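You operate a simulated robot arm through the tools that you are given. There is no shell and no other tool. Be economical: measure what you need, move in short steps, check, and stop when the job is done.

You are at the controls of a simulated robot arm. One attempt, no reset.

## Task
Couple the hose, unlock the valve and set the air to 2 bar.
Fine: plug home before the valve opens; your own red lock pin goes in its rest; the air stays on.
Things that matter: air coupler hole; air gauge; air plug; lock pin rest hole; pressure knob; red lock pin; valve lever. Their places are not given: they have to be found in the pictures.

Only the result counts: the job must be done as asked and must still hold three seconds after the hand-in. Knocking over, shifting, dropping, spilling or breaking anything else fails it.

## Robot
A 6-joint arm with a two-finger parallel gripper, fixed in place. Base frame: the origin is at the foot of the arm, x ahead of it, y to its left, z up. Readings come in cm, rad, newtons and seconds.
With the tool pointing down near the work surface it reaches from about 48 to 88 cm from the base axis. Its first joint turns from -2.007 to 2.007 rad. Payload 4.2 kg.
Tool frame: the origin (TCP) lies between the finger pads and is the grasp point; the fingertips stand 2.3 cm ahead of it; z points along the fingers, y is the line along which they close. The gripper opens to 9.4 cm. The fingers are 3.8 cm wide and 1 cm thick; the gripper's body (5.4 by 9.6 cm) begins 3.9 cm behind the TCP.
Orientation is that of the tool frame in the base frame, as [roll, pitch, yaw] about the fixed x, y, z axes, in that order (R = Rz(yaw) Ry(pitch) Rx(roll)). With the fingers straight down and closing along the base's y, the tool's x points along the base's -x, its y along +y and its z along -z.

## Interface
- The arm moves only by the tool drive_tool. Its argument "moves" is a list of rows, each a list of 3 entries, a list of its own where there are three numbers: the shift along the base's x, y, z in units of 300 mm (1.0 is 300 mm), then the turn, a rotation vector about the base's x, y, z in units of 45 degrees (1.0 is 45 degrees), then the opening in per cent of the stroke, from 0 (shut) to 100 (fully open). In form: [[[x, y, z], [wx, wy, wz], fingers], ...]. A call has 1 to 8 rows; each row is the pose to reach, as a shift and turn from the pose commanded when the call began. A call with a number of a shift or a turn outside -1 to 1 is refused whole. Each row takes 0.2 s and may step no farther than 5 cm and 0.15 rad from the row before; otherwise, or with a gripper value out of range, the whole call is refused. A pose out of reach is approached as far as the arm can. The call stops where the force on the tool passes 40 N (or 10 N more than at its start, if that is more) or the arm is blocked; 0.2 s more then pass. Each finger travels about 10.8 cm/s and halts on what it meets, pressing with about 43 N; the grip force reading is that of the motor and also rises with nothing between the fingers. The clock runs only during rows and for 0.2 s after the last one: add rows that repeat a pose to give the fingers time. The reply holds the time, the measured pose of the TCP, the force on the tool along the base axes, the opening and the grip force, in the units named above and with some noise, with the torque about the TCP (base axes, N m) and any sound that the robot's microphone picked up.
- Cameras (640 x 400 px; columns grow to the right, rows downward): "scene" is fixed at [21.03, -64.31, 152.9]; the picture's right is [0.76, -0.65, 0.00], its down [-0.41, -0.48, -0.77] and it looks along [0.50, 0.59, -0.64] (base axes); focal length 317 px, centre (320, 200). "wrist" rides on the gripper at [8.6, 1.6, -7.5] in the tool frame; the picture's right is [-0.18, 0.98, 0.00], its down [-0.58, -0.11, -0.81] and it looks along [-0.79, -0.15, 0.59] (tool axes); focal length 243 px, centre (320, 200).
- snapshot(camera): a new picture of that camera. The clock stands still meanwhile.
- lift_body(by): slides the trunk up (or, below 0, down) by that many cm; the arm rides with it, the base frame stays. It gives what a move gives, with no picture.
- pixel_to_xyz(camera, pixels): for up to 12 pixels [column, row] of the newest picture of that camera ("zoom" is the newest enlarged one), the place [x, y, z] in the base frame of the surface seen there, good to about 0.2 cm, but the place of the scene camera against the robot may be out by one fixed shift of up to 1.8 cm in any direction. The clock stands still meanwhile.
- inspect(camera, box): a new picture of the part [left, top, right, bottom] of that camera's present view, enlarged. The clock stands still meanwhile.
- finish_job(): hands the job in; it is judged then, once.

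Keep the steps short. Do not move on a guess: measure, check each grasp and each placing, and mend mistakes. In all there are 80 turns and 54 pictures (those below and enlarged ones count). Leave the gripper open and the arm clear of the work at the hand-in unless told otherwise, and finish with a single line.

The tools are called after "Request:" as a command line: name --argument value ..., lists and objects as JSON in quotes. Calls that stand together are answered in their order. drive_tool: Moves the arm, as the interface text tells. Its arguments: {"type":"object","properties":{"moves":{"type":"array","items":{"type":"array"}}},"required":["moves"]} The other tools are called the same way: lift_body (by) slides the trunk up or down; snapshot (camera) takes a picture; pixel_to_xyz (camera, pixels) gives the place of the surface under pixels of a picture; inspect (camera, box) takes an enlarged picture of a part of a camera's view; finish_job () hands the job in.

At the start:

```text
t: 0.0
eef_pos: [53.97, -27.11, 126.22]
tool_rot: [-3.141, 0.0, -3.139]
force: [0.3, 1.0, 0.3]
ft_torque: [-0.02, 0.03, 0.02]
grip_width: 9.38
finger_force: 0.0
trunk travel left (down, up): [-80.0, 19.0]
```

scene: 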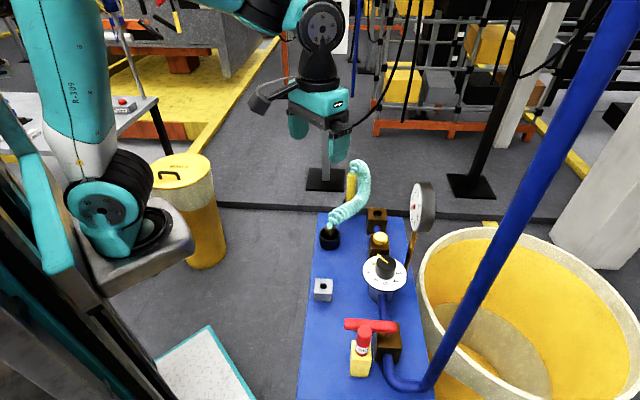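
wrist: 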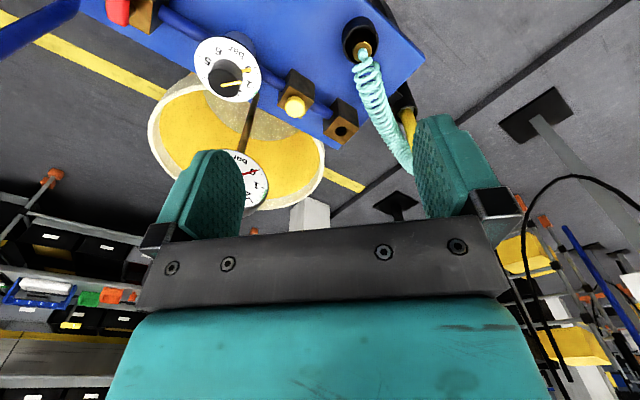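

I see a blue bench with the hose, gauge, knob, red lever with a lock and a grey block. I'll enlarge the view to identify the parts.

Request:
inspect --camera "scene" --box '[290, 150, 450, 250]'

Request:
inspect --camera "scene" --box '[290, 240, 450, 400]'

```text
4.00 times, centred on (370, 200) of scene
```

zoom: 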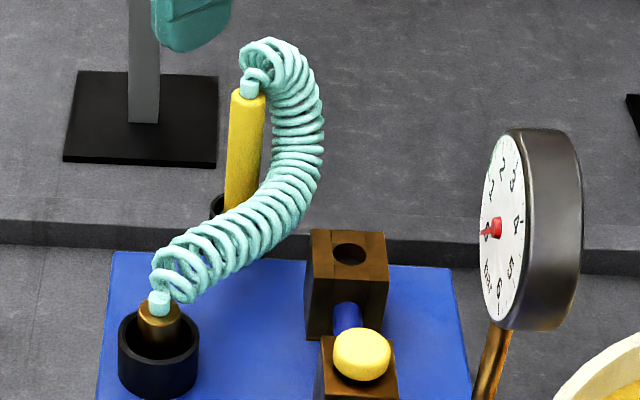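

```text
2.50 times, centred on (370, 320) of scene
```

zoom: 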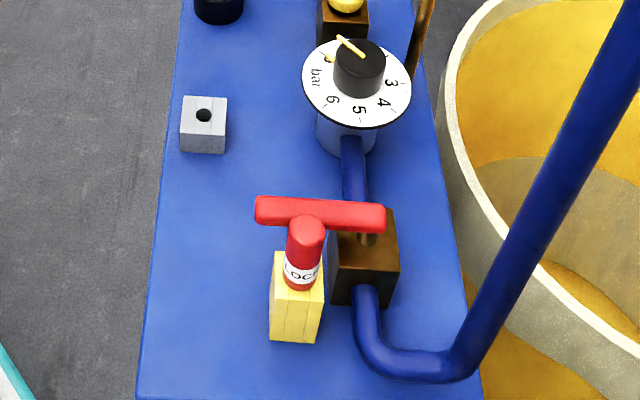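

The plug stands in a black cup, the coupler block has a hole, and the red pin is at the lever with a grey rest block beside it. I'll measure these in the zoom and the scene picture.

Request:
pixel_to_xyz --camera "zoom" --pixels '[[203, 115], [190, 130], [221, 103], [306, 225], [303, 275], [270, 205], [375, 215], [358, 50], [345, 40], [357, 75], [290, 300], [230, 250]]'

Request:
pixel_to_xyz --camera "scene" --pixels '[[330, 227], [329, 231], [330, 246], [377, 213], [372, 213], [383, 213], [377, 209], [380, 237], [415, 206], [352, 170], [380, 222], [341, 222]]'

Request:
inspect --camera "wrist" --box '[180, 0, 440, 200]'

```text
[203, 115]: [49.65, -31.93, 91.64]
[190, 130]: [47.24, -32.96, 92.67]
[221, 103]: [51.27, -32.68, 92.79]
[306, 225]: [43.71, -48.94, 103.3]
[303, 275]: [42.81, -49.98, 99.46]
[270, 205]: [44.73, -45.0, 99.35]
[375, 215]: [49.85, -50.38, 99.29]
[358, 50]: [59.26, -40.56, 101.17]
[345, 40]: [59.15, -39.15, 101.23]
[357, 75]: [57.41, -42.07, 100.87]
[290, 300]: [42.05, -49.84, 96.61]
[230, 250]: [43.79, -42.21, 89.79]
```

```text
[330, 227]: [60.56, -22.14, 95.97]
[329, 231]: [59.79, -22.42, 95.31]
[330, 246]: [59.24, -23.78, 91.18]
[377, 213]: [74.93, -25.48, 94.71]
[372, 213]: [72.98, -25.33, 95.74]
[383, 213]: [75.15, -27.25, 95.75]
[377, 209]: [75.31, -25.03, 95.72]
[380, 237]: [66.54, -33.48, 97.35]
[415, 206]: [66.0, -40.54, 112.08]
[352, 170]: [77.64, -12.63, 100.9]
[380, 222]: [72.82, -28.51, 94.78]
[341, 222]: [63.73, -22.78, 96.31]
```

```text
2.00 times, centred on (310, 100) of wrist
```

zoom: 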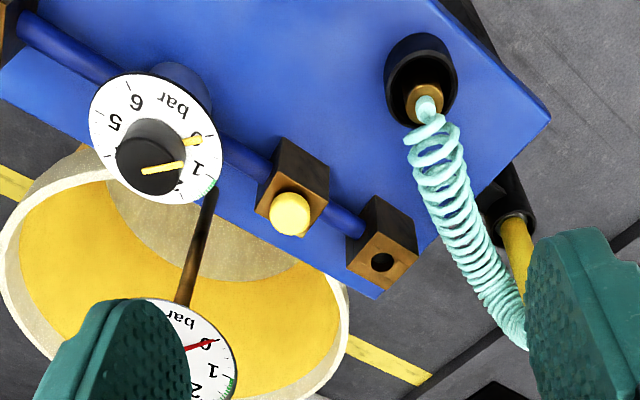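

Now measure the same things with the wrist picture, which is free of the fixed camera shift.

Request:
pixel_to_xyz --camera "zoom" --pixels '[[365, 250], [402, 272], [382, 243], [380, 282], [428, 103], [415, 92], [388, 60], [455, 85], [415, 38], [288, 212], [145, 168], [170, 168]]'

Request:
inspect --camera "wrist" --box '[340, 10, 400, 70]'

Request:
inspect --camera "scene" --box '[355, 245, 415, 305]'

```text
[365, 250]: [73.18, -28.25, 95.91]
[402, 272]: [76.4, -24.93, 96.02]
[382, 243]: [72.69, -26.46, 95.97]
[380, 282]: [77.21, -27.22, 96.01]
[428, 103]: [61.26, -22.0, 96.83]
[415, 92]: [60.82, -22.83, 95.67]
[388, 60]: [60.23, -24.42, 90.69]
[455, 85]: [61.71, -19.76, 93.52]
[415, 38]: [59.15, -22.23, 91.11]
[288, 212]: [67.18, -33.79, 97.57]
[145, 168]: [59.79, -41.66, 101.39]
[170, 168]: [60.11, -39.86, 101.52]
```

```text
6.67 times, centred on (370, 40) of wrist
```

zoom: 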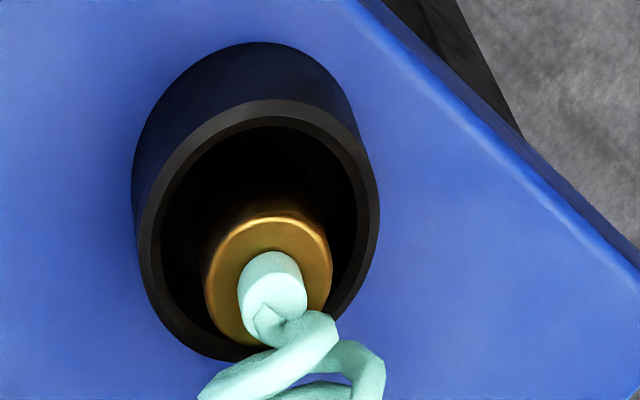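

```text
6.67 times, centred on (385, 275) of scene
```

zoom: 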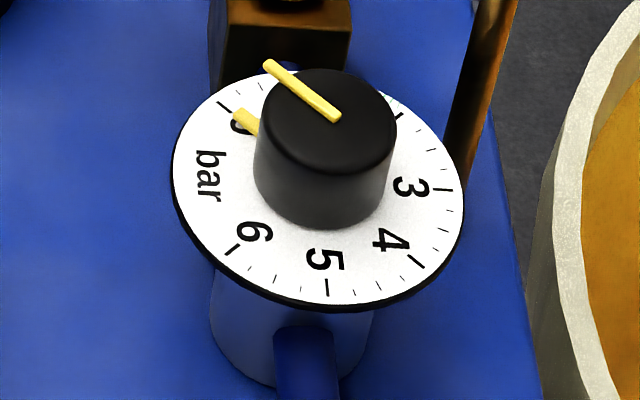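

Scene-to-wrist shift is about (+0.7, -0.3, +0.25). I'll measure the hose shape and the plug to choose the grasp side.

Request:
pixel_to_xyz --camera "scene" --pixels '[[330, 224], [330, 219], [335, 215], [341, 210], [350, 209], [358, 200], [366, 190], [366, 175], [358, 163], [352, 173], [350, 200], [330, 236]]'

Request:
inspect --camera "scene" --box '[310, 200, 360, 260]'

Request:
inspect --camera "scene" --box '[335, 305, 415, 385]'

```text
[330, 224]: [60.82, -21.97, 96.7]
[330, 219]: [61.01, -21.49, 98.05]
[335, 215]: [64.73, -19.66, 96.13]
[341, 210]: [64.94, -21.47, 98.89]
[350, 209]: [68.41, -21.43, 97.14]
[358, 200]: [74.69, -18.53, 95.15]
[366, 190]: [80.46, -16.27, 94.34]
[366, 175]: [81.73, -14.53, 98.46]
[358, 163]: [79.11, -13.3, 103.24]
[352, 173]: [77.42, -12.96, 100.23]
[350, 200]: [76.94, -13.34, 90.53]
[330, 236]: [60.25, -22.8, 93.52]
```

```text
6.67 times, centred on (335, 230) of scene
```

zoom: 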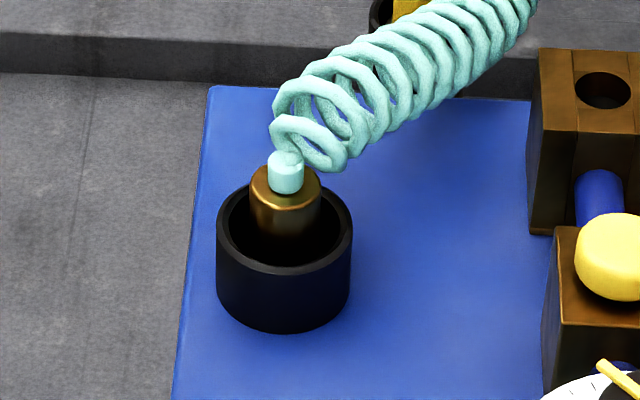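

```text
5.00 times, centred on (375, 345) of scene
```

zoom: 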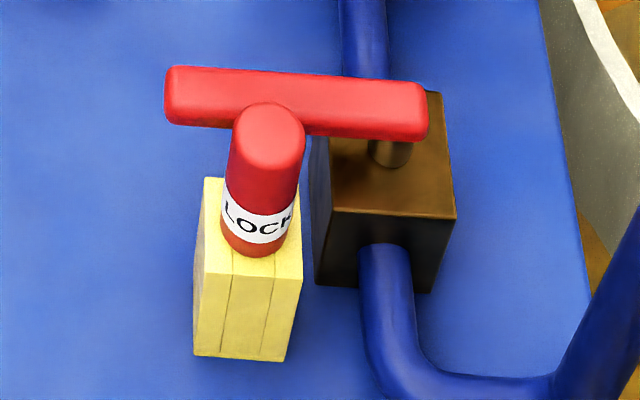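

The plug is about 2.7 cm brass, top at z≈96.2, axis near (61.5, -21.9), and the hose leaves it in direction ~17°. I'll move above it, yawed 17° so the hose passes between the fingers.

Request:
drive_tool --moves '[[[0.047, 0.034, -0.12], [0, 0, 0.08], 100], [[0.094, 0.068, -0.24], [0, 0, 0.16], 100], [[0.14, 0.102, -0.36], [0, 0, 0.24], 100], [[0.187, 0.136, -0.48], [0, 0, 0.32], 100], [[0.234, 0.17, -0.6], [0, 0, 0.378], 100], [[0.234, 0.17, -0.6], [0, 0, 0.378], 100]]'

Request:
snapshot --camera "wrist"

```text
t: 1.4
eef_pos: [60.86, -21.89, 108.35]
tool_rot: [-3.141, -0.001, -2.844]
force: [-0.5, 0.1, -0.9]
ft_torque: [-0.01, -0.02, -0.01]
grip_width: 9.38
finger_force: 0.0
trunk travel left (down, up): [-80.0, 19.0]
```

```text
44 pictures are left
```

wrist: 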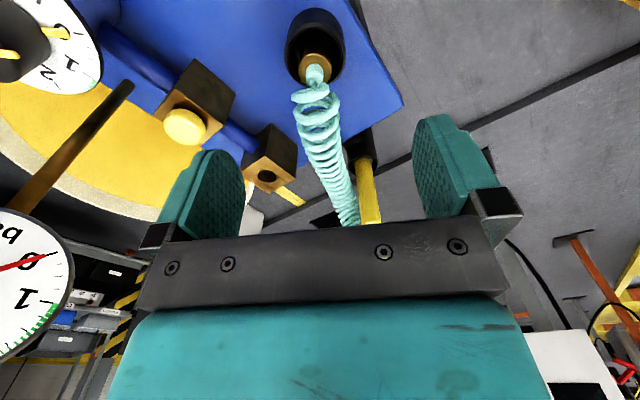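

The hose passes between the fingers as intended. I'll enlarge the plug for an exact axis.

Request:
inspect --camera "wrist" --box '[275, 0, 355, 100]'

Request:
pixel_to_xyz --camera "wrist" --pixels '[[301, 66], [328, 66], [313, 53], [315, 70], [290, 60], [340, 50], [312, 36], [267, 168], [276, 168], [267, 175], [275, 178], [261, 163]]'

```text
4.00 times, centred on (315, 50) of wrist
```

zoom: 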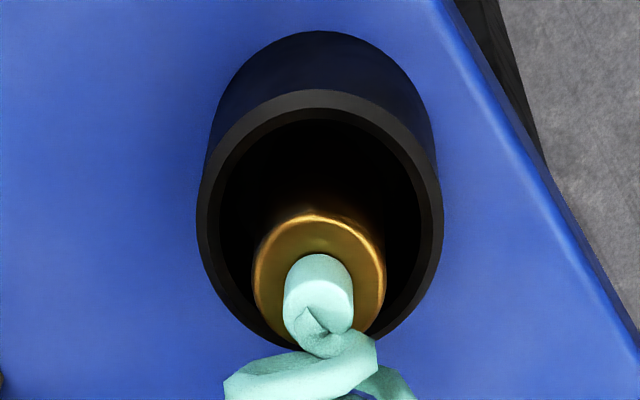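

```text
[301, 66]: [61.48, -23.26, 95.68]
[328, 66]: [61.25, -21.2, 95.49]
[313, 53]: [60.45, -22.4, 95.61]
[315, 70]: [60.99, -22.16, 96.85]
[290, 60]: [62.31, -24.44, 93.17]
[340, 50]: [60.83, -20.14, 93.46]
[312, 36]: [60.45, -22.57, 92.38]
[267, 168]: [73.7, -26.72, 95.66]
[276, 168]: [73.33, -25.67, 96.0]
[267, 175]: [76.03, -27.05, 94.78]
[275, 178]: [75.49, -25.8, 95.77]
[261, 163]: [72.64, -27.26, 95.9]
```

Request:
pixel_to_xyz --camera "zoom" --pixels '[[260, 280], [381, 280], [316, 220], [275, 310], [374, 310], [205, 220], [436, 220], [315, 100], [235, 315], [410, 300], [320, 262], [345, 300]]'

```text
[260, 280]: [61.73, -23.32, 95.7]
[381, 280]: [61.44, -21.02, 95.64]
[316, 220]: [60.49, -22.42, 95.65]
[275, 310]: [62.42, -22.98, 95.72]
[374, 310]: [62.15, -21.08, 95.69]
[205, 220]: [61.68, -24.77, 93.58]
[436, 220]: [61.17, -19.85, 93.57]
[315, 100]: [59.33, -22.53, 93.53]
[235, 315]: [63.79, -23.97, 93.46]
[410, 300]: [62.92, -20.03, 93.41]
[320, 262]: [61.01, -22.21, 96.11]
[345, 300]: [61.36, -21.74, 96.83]
```

Plug axis is (61.65, -22.1), top z 95.7, and cup rim z 93.55. I'll go down open so the tips sit just above the rim (TCP z≈96.2).

Request:
drive_tool --moves '[[[0.013, -0.008, -0.13], [0, 0, 0], 100], [[0.013, -0.008, -0.26], [0, 0, 0], 100], [[0.013, -0.008, -0.36], [0, 0, 0], 100], [[0.013, -0.008, -0.404], [0, 0, 0], 100], [[0.013, -0.008, -0.404], [0, 0, 0], 100]]'

Request:
snapshot --camera "wrist"

```text
t: 2.6
eef_pos: [61.29, -22.07, 96.12]
tool_rot: [-3.141, 0.0, -2.843]
force: [0.1, -0.4, 1.0]
ft_torque: [0.02, 0.03, -0.02]
grip_width: 9.42
finger_force: 0.1
trunk travel left (down, up): [-80.0, 19.0]
```

```text
42 pictures are left
```

wrist: 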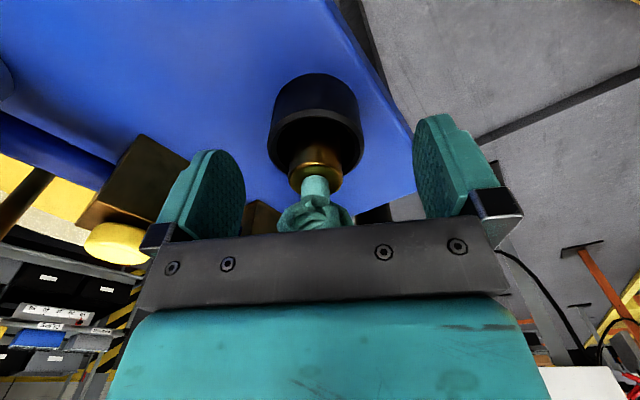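

Plug stands between the pads, with nothing touching. Closing now.

Request:
drive_tool --moves '[[[0, 0, 0], [0, 0, 0], 50], [[0, 0, 0], [0, 0, 0], 20], [[0, 0, 0], [0, 0, 0], 5], [[0, 0, 0], [0, 0, 0], 5]]'

```text
t: 3.6
eef_pos: [61.31, -22.03, 96.21]
tool_rot: [3.141, -0.002, -2.844]
force: [0.5, 0.1, -0.7]
ft_torque: [0.01, 0.02, -0.03]
grip_width: 2.68
finger_force: 42.9
trunk travel left (down, up): [-80.0, 19.0]
```

Gripped at 2.68 cm width. Lifting 6 cm slowly.

Request:
drive_tool --moves '[[[0, 0, 0.04], [0, 0, 0], 5], [[0, 0, 0.1], [0, 0, 0], 5], [[0, 0, 0.2], [0, 0, 0], 5], [[0, 0, 0.2], [0, 0, 0], 5]]'

Request:
inspect --camera "scene" --box '[290, 140, 410, 260]'

Request:
snapshot --camera "wrist"

```text
t: 4.6
eef_pos: [61.09, -22.19, 102.13]
tool_rot: [-3.141, -0.001, -2.843]
force: [-1.1, 0.8, -0.4]
ft_torque: [0.0, 0.04, -0.01]
grip_width: 2.64
finger_force: 43.1
trunk travel left (down, up): [-80.0, 19.0]
```

```text
3.33 times, centred on (350, 200) of scene
```

zoom: 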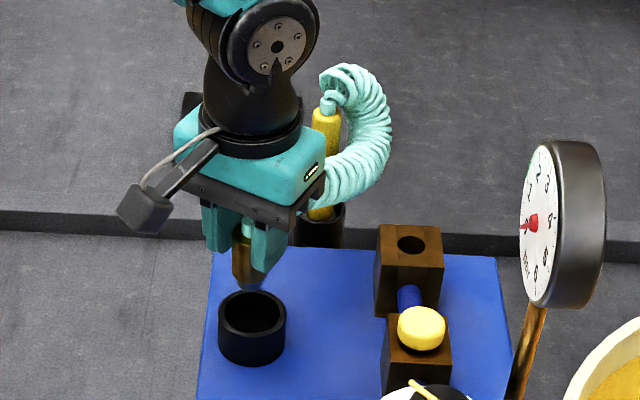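

```text
40 pictures are left
```

wrist: 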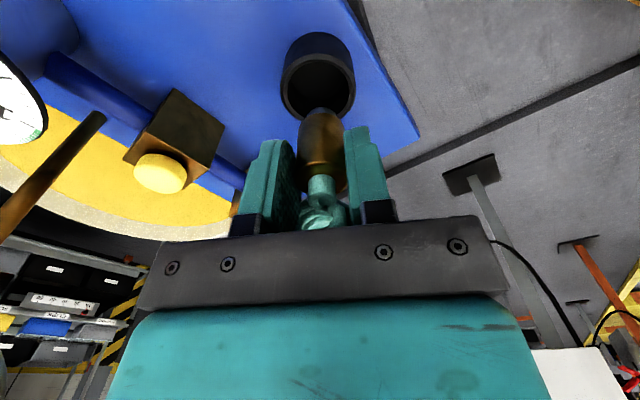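

The plug is out with its nose down. I'll measure the coupler hole rim and the cup rim (for the shift) in scene, and the plug nose in wrist.

Request:
inspect --camera "scene" --box '[355, 195, 405, 235]'

Request:
pixel_to_xyz --camera "wrist" --pixels '[[322, 112], [322, 125], [322, 145], [322, 165], [310, 150], [334, 150], [283, 80], [354, 80], [312, 60], [158, 165]]'

```text
10.00 times, centred on (380, 215) of scene
```

zoom: 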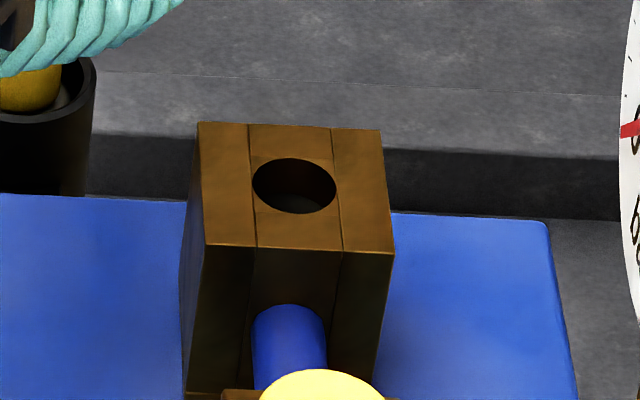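

```text
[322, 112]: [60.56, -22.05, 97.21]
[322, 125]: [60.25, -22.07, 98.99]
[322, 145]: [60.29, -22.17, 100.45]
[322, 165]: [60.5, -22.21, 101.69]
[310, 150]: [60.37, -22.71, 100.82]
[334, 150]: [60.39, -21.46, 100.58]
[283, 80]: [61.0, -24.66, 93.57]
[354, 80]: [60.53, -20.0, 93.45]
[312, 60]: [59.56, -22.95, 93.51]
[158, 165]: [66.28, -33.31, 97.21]
```

Request:
pixel_to_xyz --camera "zoom" --pixels '[[204, 128], [376, 134], [389, 248], [209, 241], [247, 186], [342, 187], [294, 153], [294, 218], [340, 390], [300, 180]]'

Request:
inspect --camera "wrist" --box '[282, 90, 362, 240]'

```text
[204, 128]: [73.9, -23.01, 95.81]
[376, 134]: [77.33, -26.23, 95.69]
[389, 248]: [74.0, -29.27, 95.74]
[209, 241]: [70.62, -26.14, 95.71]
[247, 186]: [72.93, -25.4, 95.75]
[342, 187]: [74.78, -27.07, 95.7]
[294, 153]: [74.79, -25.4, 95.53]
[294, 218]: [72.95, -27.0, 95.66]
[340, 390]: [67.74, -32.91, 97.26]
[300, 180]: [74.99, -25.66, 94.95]
```

```text
2.67 times, centred on (322, 165) of wrist
```

zoom: 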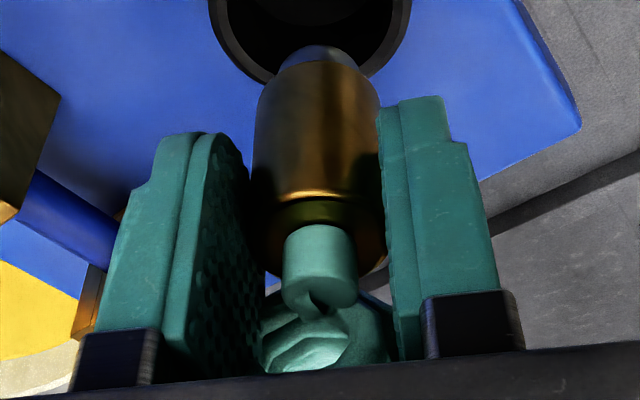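

Hole diameter ≈2.4 cm. I want a shift-free view of it, so I'll raise and move sideways a little with the plug held, and look with the wrist camera.

Request:
drive_tool --moves '[[[-0.025, 0.033, 0.133], [0, 0, 0], 5], [[-0.05, 0.066, 0.266], [0, 0, 0], 5], [[-0.075, 0.1, 0.4], [0, 0, 0], 5], [[-0.1, 0.133, 0.533], [0, 0, 0], 5], [[-0.1, 0.133, 0.533], [0, 0, 0], 5]]'

Request:
inspect --camera "wrist" --box '[160, 50, 320, 150]'

```text
t: 5.8
eef_pos: [58.18, -18.26, 118.09]
tool_rot: [3.14, 0.001, -2.843]
force: [-0.3, 0.4, -0.3]
ft_torque: [-0.04, 0.02, 0.01]
grip_width: 2.66
finger_force: 43.2
trunk travel left (down, up): [-80.0, 19.0]
```

```text
4.00 times, centred on (240, 100) of wrist
```

zoom: 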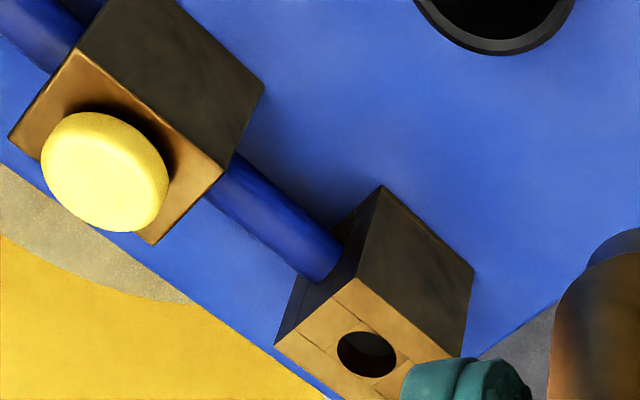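

Hole visible at zoom (367,354). Measuring symmetric points around its rim.

Request:
pixel_to_xyz --camera "zoom" --pixels '[[332, 354], [402, 354], [367, 327], [367, 381], [344, 334], [390, 374], [344, 374], [390, 334], [358, 276], [277, 344]]'

```text
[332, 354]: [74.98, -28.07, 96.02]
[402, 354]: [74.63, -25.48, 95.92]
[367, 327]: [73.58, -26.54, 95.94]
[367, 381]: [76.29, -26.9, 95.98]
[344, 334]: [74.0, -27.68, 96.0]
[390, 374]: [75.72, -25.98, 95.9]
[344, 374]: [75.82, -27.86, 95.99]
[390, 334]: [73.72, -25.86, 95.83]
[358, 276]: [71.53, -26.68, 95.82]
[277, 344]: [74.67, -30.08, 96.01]
```

Hole centre (74.84, -26.8), top z 95.95. Let me look at the plug nose from the scene camera to know its shape and where its axis sits in the hand.

Request:
inspect --camera "scene" --box '[290, 110, 390, 200]'

Request:
inspect --camera "wrist" --box '[282, 90, 362, 190]'

```text
4.44 times, centred on (340, 155) of scene
```

zoom: 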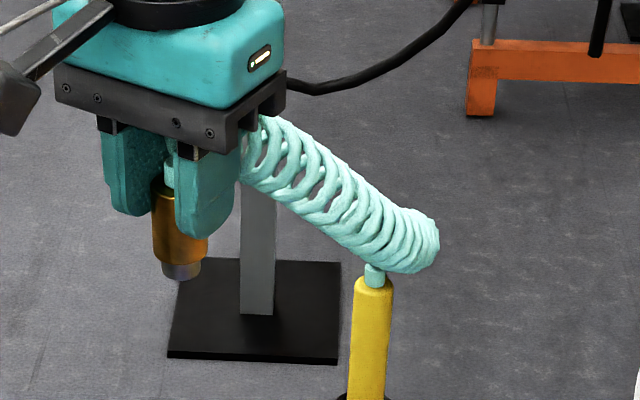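

```text
4.00 times, centred on (322, 140) of wrist
```

zoom: 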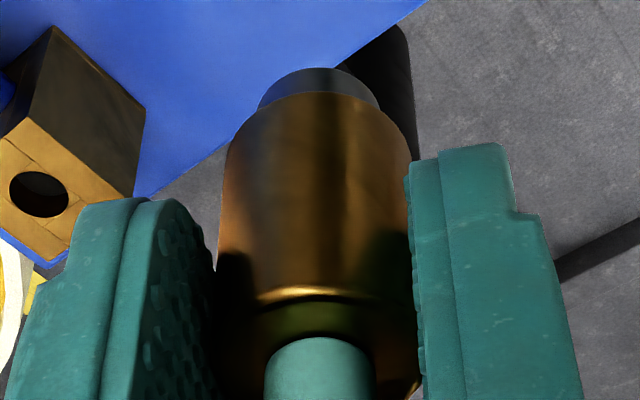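

The plug has a steel nose (~1.9 cm) below the brass. Measuring nose and brass points in this wrist zoom.

Request:
pixel_to_xyz --camera "zoom" --pixels '[[318, 72], [318, 85], [318, 110], [318, 150], [318, 200], [318, 250], [262, 95], [375, 95], [240, 200], [395, 200], [318, 305]]'

```text
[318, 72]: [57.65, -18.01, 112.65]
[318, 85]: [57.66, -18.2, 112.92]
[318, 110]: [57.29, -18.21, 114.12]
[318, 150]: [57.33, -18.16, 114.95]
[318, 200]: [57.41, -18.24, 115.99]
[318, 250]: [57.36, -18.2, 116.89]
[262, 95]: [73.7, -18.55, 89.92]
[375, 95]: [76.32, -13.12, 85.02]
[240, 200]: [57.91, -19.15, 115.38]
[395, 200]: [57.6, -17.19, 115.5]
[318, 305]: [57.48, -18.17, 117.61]
```

Plug axis sits 0.47 cm forward of the TCP, and its nose bottom is 5.6 cm below it. Now moving above the coupler with an extra 18° yaw, staying high.

Request:
drive_tool --moves '[[[0.107, -0.059, -0.06], [0, 0, 0.08], 5], [[0.214, -0.118, -0.12], [0, 0, 0.16], 5], [[0.321, -0.176, -0.18], [0, 0, 0.24], 5], [[0.428, -0.235, -0.25], [0, 0, 0.32], 5], [[0.536, -0.294, -0.333], [0, 0, 0.4], 5], [[0.536, -0.294, -0.333], [0, 0, 0.4], 5], [[0.536, -0.294, -0.333], [0, 0, 0.4], 5]]'

Request:
snapshot --camera "wrist"

Request:
inspect --camera "scene" --box '[320, 130, 440, 250]'

```text
t: 7.4
eef_pos: [74.46, -27.03, 108.18]
tool_rot: [-3.141, 0.0, -2.53]
force: [0.2, -0.1, -0.3]
ft_torque: [-0.03, 0.02, -0.04]
grip_width: 2.65
finger_force: 42.9
trunk travel left (down, up): [-80.0, 19.0]
```

```text
34 pictures are left
```

wrist: 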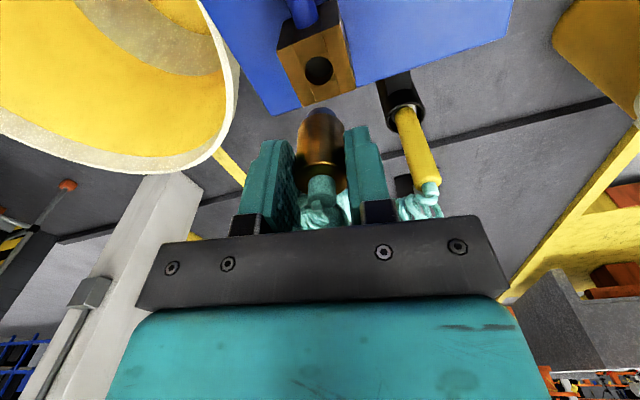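

```text
3.33 times, centred on (380, 190) of scene
```

zoom: 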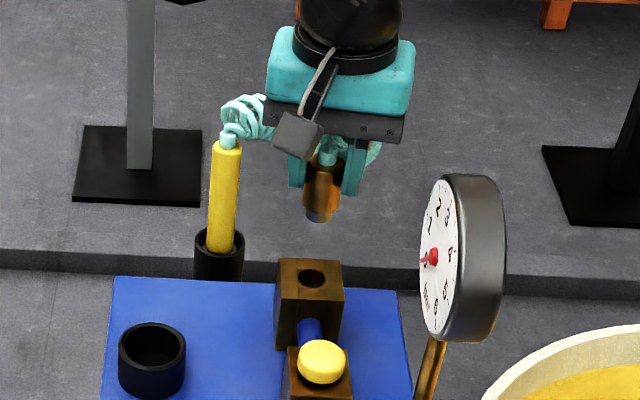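

Hole now at wrist (319,69), plug above it. Re-measuring both in this view to align.

Request:
inspect --camera "wrist" --box '[270, 25, 370, 145]'

```text
3.33 times, centred on (320, 85) of wrist
```

zoom: 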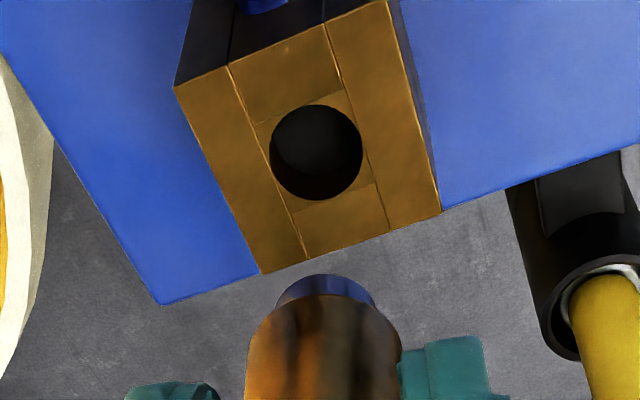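

Request:
pixel_to_xyz --camera "zoom" --pixels '[[262, 152], [371, 152], [316, 97], [316, 208], [278, 114], [354, 191], [278, 191], [354, 114], [324, 280], [324, 290], [322, 340], [322, 375]]'

```text
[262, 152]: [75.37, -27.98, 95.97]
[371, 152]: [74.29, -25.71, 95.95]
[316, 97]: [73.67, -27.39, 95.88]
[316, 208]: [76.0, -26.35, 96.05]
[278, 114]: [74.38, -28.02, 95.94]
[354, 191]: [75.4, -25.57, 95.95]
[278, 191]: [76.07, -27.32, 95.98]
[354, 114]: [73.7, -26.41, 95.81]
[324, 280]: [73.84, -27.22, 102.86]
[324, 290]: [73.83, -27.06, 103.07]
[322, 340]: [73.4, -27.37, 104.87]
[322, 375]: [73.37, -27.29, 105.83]
```

Relative error hole-plug is about (+0.13…0.2, -0.08). I'll correct that and descend until the nose just enters, watching the force.

Request:
drive_tool --moves '[[[0.0045, -0.0027, -0.1], [0, 0, 0], 5], [[0.0045, -0.0027, -0.2], [0, 0, 0], 5], [[0.0045, -0.0027, -0.22], [0, 0, 0], 5], [[0.0045, -0.0027, -0.23], [0, 0, 0], 5], [[0.0045, -0.0027, -0.24], [0, 0, 0], 5], [[0.0045, -0.0027, -0.245], [0, 0, 0], 5]]'

Request:
inspect --camera "wrist" --box '[260, 60, 380, 190]'

```text
t: 8.8
eef_pos: [74.49, -27.1, 101.03]
tool_rot: [-3.136, 0.005, -2.529]
force: [0.4, -3.6, 30.0]
ft_torque: [-0.05, -0.46, 0.0]
grip_width: 2.68
finger_force: 42.8
trunk travel left (down, up): [-80.0, 19.0]
```

```text
3.08 times, centred on (320, 125) of wrist
```

zoom: 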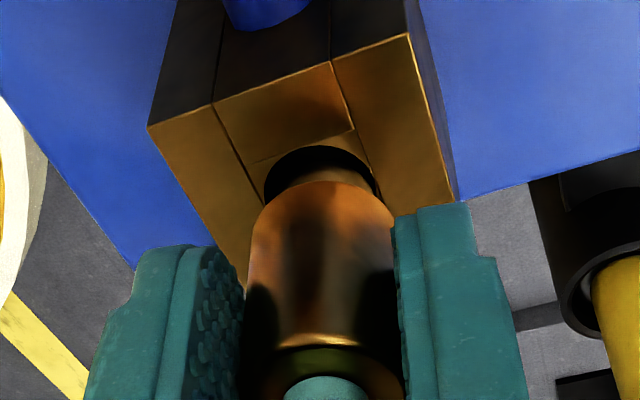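

Contact of 30 N at TCP z 101.0. The torque puts it on the +x rim of the hole, so the plug is slightly too far +x. I'll back up, shift -0.2 cm in x, and try again.

Request:
drive_tool --moves '[[[0, 0, 0.02], [0, 0, 0], 5], [[-0.007, 0, 0.025], [0, 0, 0], 5], [[-0.007, 0, 0.015], [0, 0, 0], 5], [[-0.007, 0, 0.007], [0, 0, 0], 5], [[-0.007, 0, 0.0], [0, 0, 0], 5], [[-0.007, 0, -0.007], [0, 0, 0], 5]]'

```text
t: 10.2
eef_pos: [74.28, -27.0, 100.98]
tool_rot: [-3.137, 0.005, -2.528]
force: [-7.3, 2.6, 34.2]
ft_torque: [0.42, 0.45, 0.04]
grip_width: 2.64
finger_force: 42.7
trunk travel left (down, up): [-80.0, 19.0]
```

Now the contact lies on the (-x,+y) side. The centre is in between, so shift +0.1 x, -0.12 y and try again with finer steps.

Request:
drive_tool --moves '[[[0, 0, 0.025], [0, 0, 0], 5], [[0.0035, -0.004, 0.032], [0, 0, 0], 5], [[0.0035, -0.004, 0.024], [0, 0, 0], 5], [[0.0035, -0.004, 0.018], [0, 0, 0], 5]]'

Request:
drive_tool --moves '[[[0, 0, -0.006], [0, 0, 0], 5], [[0, 0, -0.012], [0, 0, 0], 5]]'

Request:
drive_tool --moves '[[[0, 0, -0.006], [0, 0, 0], 5], [[0, 0, -0.012], [0, 0, 0], 5]]'

```text
t: 11.2
eef_pos: [74.52, -27.17, 100.98]
tool_rot: [-3.142, 0.0, -2.528]
force: [0.2, -0.8, -0.1]
ft_torque: [0.0, 0.02, -0.02]
grip_width: 2.66
finger_force: 43.0
trunk travel left (down, up): [-80.0, 19.0]
```

```text
t: 11.8
eef_pos: [74.5, -27.26, 100.81]
tool_rot: [-3.14, 0.002, -2.528]
force: [0.0, -0.9, -0.9]
ft_torque: [-0.04, 0.01, 0.0]
grip_width: 2.67
finger_force: 43.0
trunk travel left (down, up): [-80.0, 19.0]
```

```text
t: 12.4
eef_pos: [74.52, -27.21, 100.47]
tool_rot: [3.141, 0.001, -2.529]
force: [0.0, -0.2, -0.8]
ft_torque: [0.0, -0.01, 0.02]
grip_width: 2.68
finger_force: 42.6
trunk travel left (down, up): [-80.0, 19.0]
```

Now it slides in without force: at z 100.47 and below the previous stop. Continuing to press down.

Request:
drive_tool --moves '[[[0, 0, -0.006], [0, 0, 0], 5], [[0, 0, -0.012], [0, 0, 0], 5]]'

Request:
drive_tool --moves '[[[0, 0, -0.006], [0, 0, 0], 5], [[0, 0, -0.012], [0, 0, 0], 5]]'

Request:
inspect --camera "wrist" --box '[260, 60, 380, 190]'

```text
t: 13.0
eef_pos: [74.42, -27.22, 100.04]
tool_rot: [3.14, 0.0, -2.529]
force: [0.1, 0.2, -1.3]
ft_torque: [0.0, 0.0, 0.02]
grip_width: 2.67
finger_force: 43.1
trunk travel left (down, up): [-80.0, 19.0]
```

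```text
t: 13.6
eef_pos: [74.57, -27.21, 99.88]
tool_rot: [-3.141, 0.001, -2.528]
force: [-4.0, 1.2, 12.6]
ft_torque: [0.04, 0.26, -0.03]
grip_width: 2.67
finger_force: 42.5
trunk travel left (down, up): [-80.0, 19.0]
```

```text
3.08 times, centred on (320, 125) of wrist
```

zoom: 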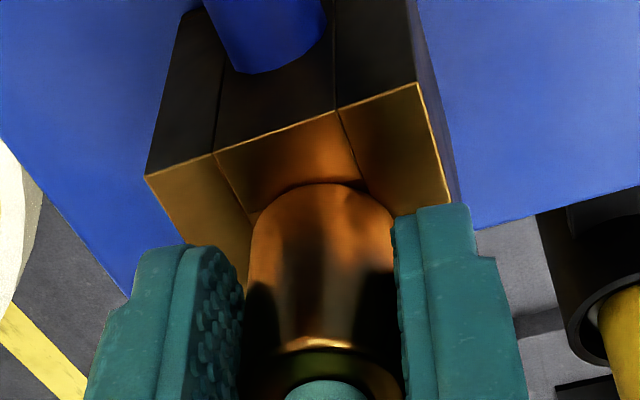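

Brass shoulder meets the block top at 12.6 N. I'll press a bit harder to be sure it is home and listen for a click.

Request:
drive_tool --moves '[[[0, 0, -0.005], [0, 0, 0], 5], [[0, 0, -0.01], [0, 0, 0], 5], [[0, 0, -0.015], [0, 0, 0], 5]]'

```text
t: 14.4
eef_pos: [74.54, -27.11, 99.53]
tool_rot: [-3.137, 0.004, -2.529]
force: [0.7, 2.7, 34.9]
ft_torque: [0.45, 0.31, 0.04]
grip_width: 2.66
finger_force: 43.1
trunk travel left (down, up): [-80.0, 19.0]
```

Request:
drive_tool --moves '[[[0, 0, -0.006], [0, 0, 0], 5], [[0, 0, -0.012], [0, 0, 0], 5]]'

Request:
inspect --camera "scene" --box '[345, 170, 405, 230]'

Request:
inspect --camera "wrist" --box '[260, 60, 380, 190]'

```text
t: 15.0
eef_pos: [74.53, -27.08, 99.03]
tool_rot: [-3.138, 0.002, -2.529]
force: [4.2, 1.4, 34.4]
ft_torque: [0.44, -0.06, 0.02]
grip_width: 2.61
finger_force: 43.0
trunk travel left (down, up): [-80.0, 19.0]
```

```text
6.67 times, centred on (375, 200) of scene
```

zoom: 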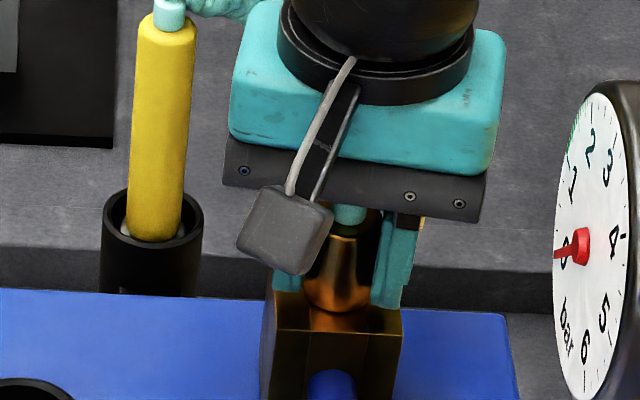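

```text
3.08 times, centred on (320, 125) of wrist
```

zoom: 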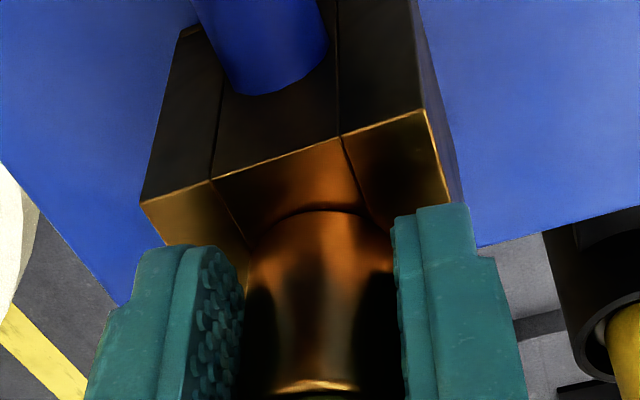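

The fingers now slip along the brass at ~35 N, so the plug is against a stop. I'll open, back off to the -tool side slightly upward, and measure how deep it sits.

Request:
drive_tool --moves '[[[0, 0, 0.012], [0, 0, 0], 5], [[0, 0, 0.012], [0, 0, 0], 40], [[0, 0, 0.012], [0, 0, 0], 60], [[0, 0, 0.012], [0, 0, 0], 60], [[0, 0, 0.12], [0, 0, 0], 60], [[0, 0, 0.24], [0, 0, 0], 60]]'

Request:
inspect --camera "wrist" --box '[260, 30, 380, 160]'

Request:
inspect --camera "scene" --box '[345, 170, 405, 230]'

```text
t: 16.4
eef_pos: [74.61, -27.32, 106.09]
tool_rot: [-3.141, 0.0, -2.529]
force: [1.0, 0.1, 0.4]
ft_torque: [0.01, 0.04, -0.01]
grip_width: 5.66
finger_force: 0.1
trunk travel left (down, up): [-80.0, 19.0]
```

```text
3.08 times, centred on (320, 95) of wrist
```

zoom: 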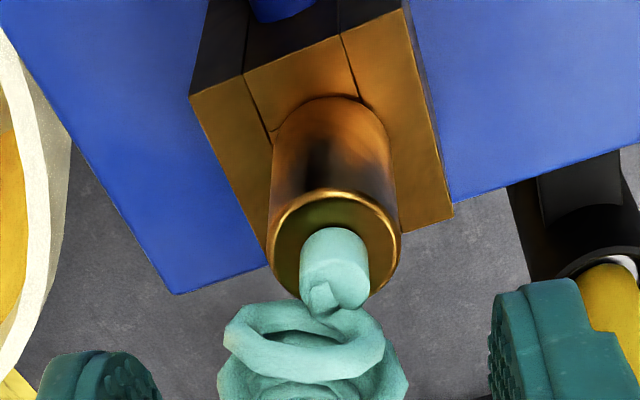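

```text
6.67 times, centred on (375, 200) of scene
```

zoom: 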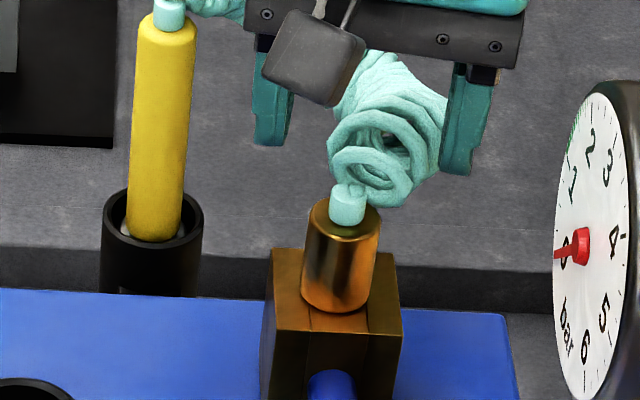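

Request:
pixel_to_xyz --camera "zoom" --pixels '[[320, 222], [345, 236], [372, 234], [340, 311], [340, 300], [340, 270], [305, 295], [373, 295], [345, 340]]'

Request:
pixel_to_xyz --camera "wrist" --pixels '[[320, 103], [311, 105], [329, 105], [319, 62], [319, 68], [318, 80]]'

```text
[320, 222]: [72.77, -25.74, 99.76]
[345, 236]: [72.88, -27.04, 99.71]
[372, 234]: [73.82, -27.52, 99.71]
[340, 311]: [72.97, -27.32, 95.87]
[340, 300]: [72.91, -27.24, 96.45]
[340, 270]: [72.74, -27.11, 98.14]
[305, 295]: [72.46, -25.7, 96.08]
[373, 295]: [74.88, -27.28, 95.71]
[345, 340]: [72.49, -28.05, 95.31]
```

```text
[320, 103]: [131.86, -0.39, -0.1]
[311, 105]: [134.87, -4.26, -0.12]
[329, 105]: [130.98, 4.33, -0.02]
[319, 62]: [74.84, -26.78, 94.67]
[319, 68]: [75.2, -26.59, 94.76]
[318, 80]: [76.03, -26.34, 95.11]
```

The brass sits flush on the block top, 4.0 cm tall and upright: the plug is home. Now retreat: straight up clear of the hose, then back to the starting area.

Request:
drive_tool --moves '[[[0, 0, 0.14], [0, 0, 0], 80], [[0, 0, 0.28], [0, 0, 0], 100], [[0, 0, 0.42], [0, 0, 0], 100], [[-0.137, 0, 0.47], [0, 0, -0.156], 100], [[-0.275, 0, 0.52], [0, 0, -0.311], 100], [[-0.412, 0, 0.57], [0, 0, -0.467], 100], [[-0.55, 0, 0.62], [0, 0, -0.622], 100], [[-0.687, 0, 0.66], [0, 0, -0.778], 100]]'

Request:
snapshot --camera "scene"

Request:
pixel_to_xyz --camera "scene" --pixels '[[410, 385], [445, 325], [500, 222], [540, 145], [390, 360], [415, 206], [425, 190], [425, 225]]'

```text
t: 18.2
eef_pos: [53.78, -27.0, 125.86]
tool_rot: [-3.141, -0.001, 3.14]
force: [0.5, 0.1, -0.1]
ft_torque: [0.0, 0.04, 0.01]
grip_width: 9.4
finger_force: 0.0
trunk travel left (down, up): [-80.0, 19.0]
```

```text
25 pictures are left
```

scene: 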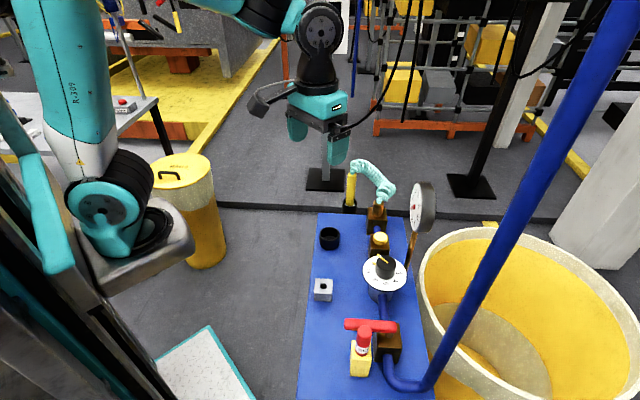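

```text
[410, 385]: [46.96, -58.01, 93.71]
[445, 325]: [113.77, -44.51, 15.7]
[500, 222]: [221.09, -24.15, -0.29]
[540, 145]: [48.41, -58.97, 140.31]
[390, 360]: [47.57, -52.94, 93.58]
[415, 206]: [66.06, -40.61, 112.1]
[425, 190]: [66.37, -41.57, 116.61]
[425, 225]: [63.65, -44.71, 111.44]
```

All in place and hose hangs freely. A blue pipe rises at about (49,-59). Next move toward the pin, turning 45° (camera toward the base), staying at z≈116 for a close look.

Request:
drive_tool --moves '[[[-0.05, -0.105, -0.055], [0, 0, -0.166], 100], [[-0.1, -0.21, -0.11], [0, 0, -0.333], 100], [[-0.15, -0.315, -0.165], [0, 0, -0.5], 100], [[-0.2, -0.42, -0.22], [0, 0, -0.666], 100], [[-0.25, -0.525, -0.275], [0, 0, -0.833], 100], [[-0.3, -0.63, -0.33], [0, 0, -1.0], 100], [[-0.3, -0.63, -0.33], [0, 0, -1.0], 100]]'

Request:
snapshot --camera "wrist"

```text
t: 19.8
eef_pos: [44.87, -46.05, 116.0]
tool_rot: [-3.141, 0.0, 2.357]
force: [0.0, 0.0, -0.4]
ft_torque: [-0.01, -0.04, -0.02]
grip_width: 9.41
finger_force: 0.1
trunk travel left (down, up): [-80.0, 19.0]
```

```text
24 pictures are left
```

wrist: 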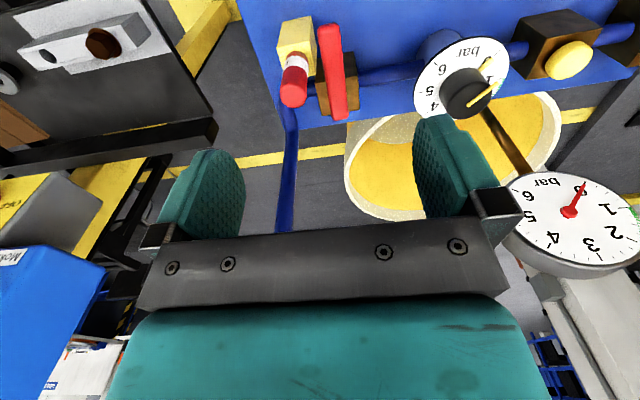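

Pin at wrist (294,80), lever (335,70), knob (465,92), gauge (568,210). Enlarging the pin and lever for coordinates.

Request:
inspect --camera "wrist" --box '[260, 0, 380, 130]'

```text
3.08 times, centred on (320, 65) of wrist
```

zoom: 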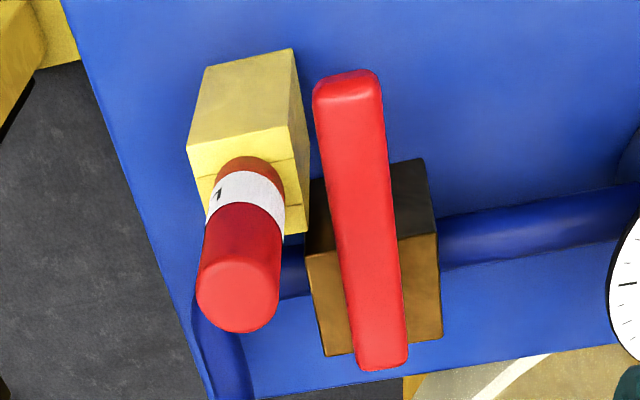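

Request:
pixel_to_xyz --camera "zoom" --pixels '[[237, 295], [203, 295], [273, 295], [237, 265], [237, 326], [246, 195], [345, 85], [350, 150], [365, 230], [380, 300], [383, 360], [240, 140]]'

```text
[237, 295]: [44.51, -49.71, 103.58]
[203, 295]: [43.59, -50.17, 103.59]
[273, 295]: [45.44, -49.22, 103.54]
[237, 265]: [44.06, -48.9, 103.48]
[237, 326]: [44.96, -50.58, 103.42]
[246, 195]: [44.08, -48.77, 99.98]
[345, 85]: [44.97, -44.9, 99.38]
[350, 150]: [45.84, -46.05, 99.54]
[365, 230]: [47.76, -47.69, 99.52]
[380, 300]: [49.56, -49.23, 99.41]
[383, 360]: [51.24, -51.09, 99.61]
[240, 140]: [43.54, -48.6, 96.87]
```

Pin axis is (44.51, -49.70) with top z 103.6; lever top z is 99.5. I'll grip the upper part with tips at z≈100.6, above the lever.

Request:
drive_tool --moves '[[[-0.012, -0.122, 0], [0, 0, 0], 100], [[-0.012, -0.122, -0.15], [0, 0, 0], 100], [[-0.012, -0.122, -0.3], [0, 0, 0], 100], [[-0.012, -0.122, -0.4], [0, 0, 0], 100], [[-0.012, -0.122, -0.437], [0, 0, 0], 100], [[-0.012, -0.122, -0.437], [0, 0, 0], 100]]'

Request:
snapshot --camera "wrist"

```text
t: 21.2
eef_pos: [44.43, -49.62, 102.97]
tool_rot: [3.141, 0.0, 2.357]
force: [-0.8, 1.2, 0.2]
ft_torque: [-0.05, 0.0, 0.02]
grip_width: 9.41
finger_force: 0.0
trunk travel left (down, up): [-80.0, 19.0]
```

```text
22 pictures are left
```

wrist: 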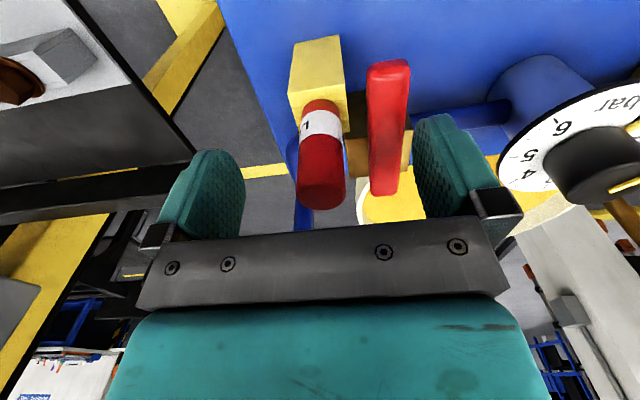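

Pin is between the pads, with the right finger passing above the lever. Closing, then lifting a little.

Request:
drive_tool --moves '[[[0, 0, 0], [0, 0, 0], 50], [[0, 0, 0], [0, 0, 0], 20], [[0, 0, 0], [0, 0, 0], 5], [[0, 0, 0], [0, 0, 0], 5]]'

Request:
drive_tool --moves '[[[0, 0, 0.03], [0, 0, 0], 5], [[0, 0, 0.08], [0, 0, 0], 5], [[0, 0, 0.16], [0, 0, 0], 5], [[0, 0, 0.28], [0, 0, 0], 5], [[0, 0, 0.4], [0, 0, 0], 5], [[0, 0, 0.4], [0, 0, 0], 5]]'

Request:
inspect --camera "wrist" --box '[250, 30, 400, 210]'

```text
t: 22.2
eef_pos: [44.48, -49.55, 102.87]
tool_rot: [3.141, -0.001, 2.359]
force: [-0.9, 0.1, -0.6]
ft_torque: [0.02, 0.02, 0.01]
grip_width: 2.21
finger_force: 43.0
trunk travel left (down, up): [-80.0, 19.0]
```

```text
t: 23.6
eef_pos: [44.4, -49.55, 114.8]
tool_rot: [3.141, -0.001, 2.358]
force: [0.3, 0.3, -0.6]
ft_torque: [0.02, 0.02, 0.01]
grip_width: 2.25
finger_force: 42.9
trunk travel left (down, up): [-80.0, 19.0]
```

```text
2.22 times, centred on (325, 120) of wrist
```

zoom: 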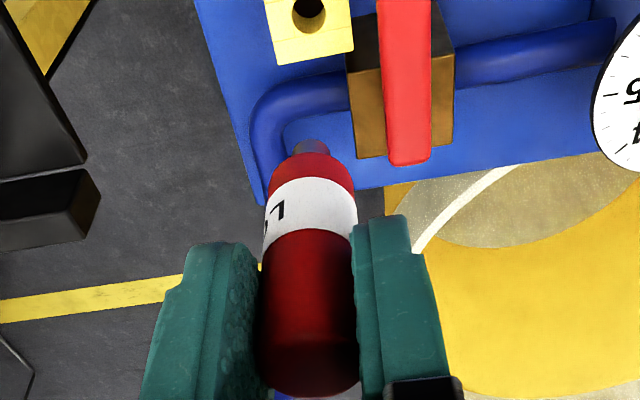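

Pin is out, with its steel shaft visible below. Measure shaft and body positions in the hand.

Request:
pixel_to_xyz --camera "zoom" --pixels '[[309, 142], [309, 150], [311, 165], [311, 200], [310, 250], [309, 320], [272, 180], [350, 180], [309, 380]]'

Request:
inspect --camera "scene" --box '[310, 210, 400, 310]'

```text
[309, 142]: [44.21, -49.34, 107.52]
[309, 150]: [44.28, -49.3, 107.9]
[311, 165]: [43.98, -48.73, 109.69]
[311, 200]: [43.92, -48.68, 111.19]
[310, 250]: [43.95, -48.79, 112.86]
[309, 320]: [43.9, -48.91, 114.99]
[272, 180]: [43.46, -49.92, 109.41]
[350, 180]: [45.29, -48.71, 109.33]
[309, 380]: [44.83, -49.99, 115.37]
```

```text
4.00 times, centred on (355, 260) of scene
```

zoom: 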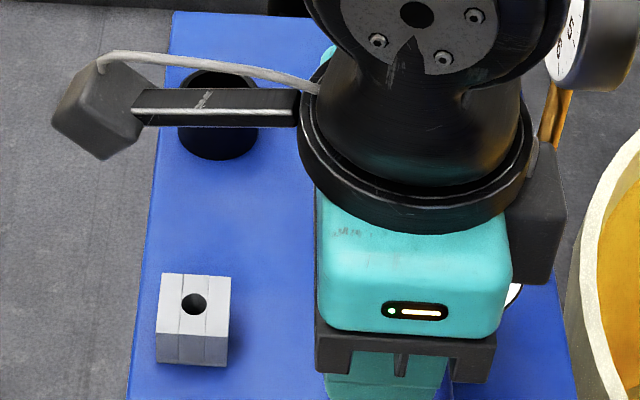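

Pin axis ≈ TCP + (0.13,-0.13), shaft tip 7.5 cm below TCP, shoulder 5.9 cm below. Measuring the rest block in this scene zoom.

Request:
pixel_to_xyz --camera "zoom" --pixels '[[176, 304], [211, 304], [193, 288], [193, 321], [163, 276], [228, 280], [226, 334], [158, 330]]'

```text
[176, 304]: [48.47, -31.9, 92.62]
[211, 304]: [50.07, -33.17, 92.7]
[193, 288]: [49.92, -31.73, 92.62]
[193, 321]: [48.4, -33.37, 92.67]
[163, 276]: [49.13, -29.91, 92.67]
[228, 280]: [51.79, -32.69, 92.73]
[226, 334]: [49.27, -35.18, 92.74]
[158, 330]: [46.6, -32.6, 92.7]
```

Scene hole corrected: about (50.15, -33.15, 92.9). Carry the pin above it with the tip ~8 cm up and look.

Request:
drive_tool --moves '[[[0.037, 0.11, 0], [0, 0, 0], 5], [[0.075, 0.22, -0.02], [0, 0, 0], 5], [[0.112, 0.33, -0.07], [0, 0, 0], 5], [[0.15, 0.44, -0.14], [0, 0, 0], 5], [[0.187, 0.552, -0.21], [0, 0, 0], 5], [[0.187, 0.552, -0.21], [0, 0, 0], 5], [[0.187, 0.552, -0.21], [0, 0, 0], 5]]'

Request:
inspect --camera "wrist" --box '[250, 10, 390, 200]'

```text
t: 25.2
eef_pos: [50.12, -33.11, 108.61]
tool_rot: [3.142, -0.002, 2.358]
force: [0.1, -0.4, -0.8]
ft_torque: [0.01, 0.03, 0.02]
grip_width: 2.26
finger_force: 43.1
trunk travel left (down, up): [-80.0, 19.0]
```

```text
2.11 times, centred on (320, 105) of wrist
```

zoom: 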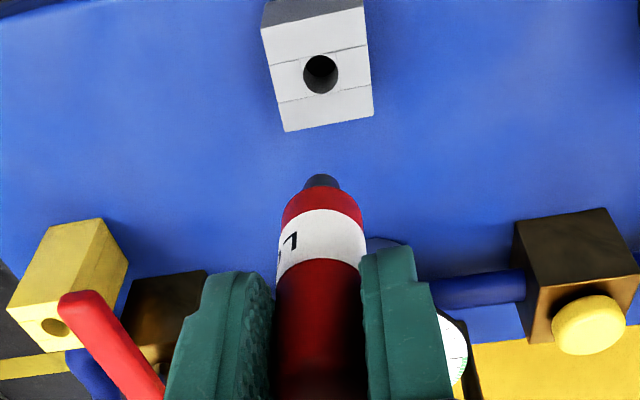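

Request:
pixel_to_xyz --camera "zoom" --pixels '[[297, 74], [344, 74], [320, 50], [320, 98], [304, 57], [337, 91], [304, 91], [337, 57], [321, 179], [321, 184], [321, 205], [321, 240]]'

```text
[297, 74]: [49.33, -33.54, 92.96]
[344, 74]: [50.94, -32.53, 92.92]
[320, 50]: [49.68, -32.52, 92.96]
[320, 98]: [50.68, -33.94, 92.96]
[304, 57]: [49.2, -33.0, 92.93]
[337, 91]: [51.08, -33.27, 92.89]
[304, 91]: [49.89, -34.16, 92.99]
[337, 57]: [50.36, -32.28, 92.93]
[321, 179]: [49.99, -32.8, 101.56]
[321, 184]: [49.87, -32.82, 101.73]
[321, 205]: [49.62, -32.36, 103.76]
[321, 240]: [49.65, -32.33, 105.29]
```

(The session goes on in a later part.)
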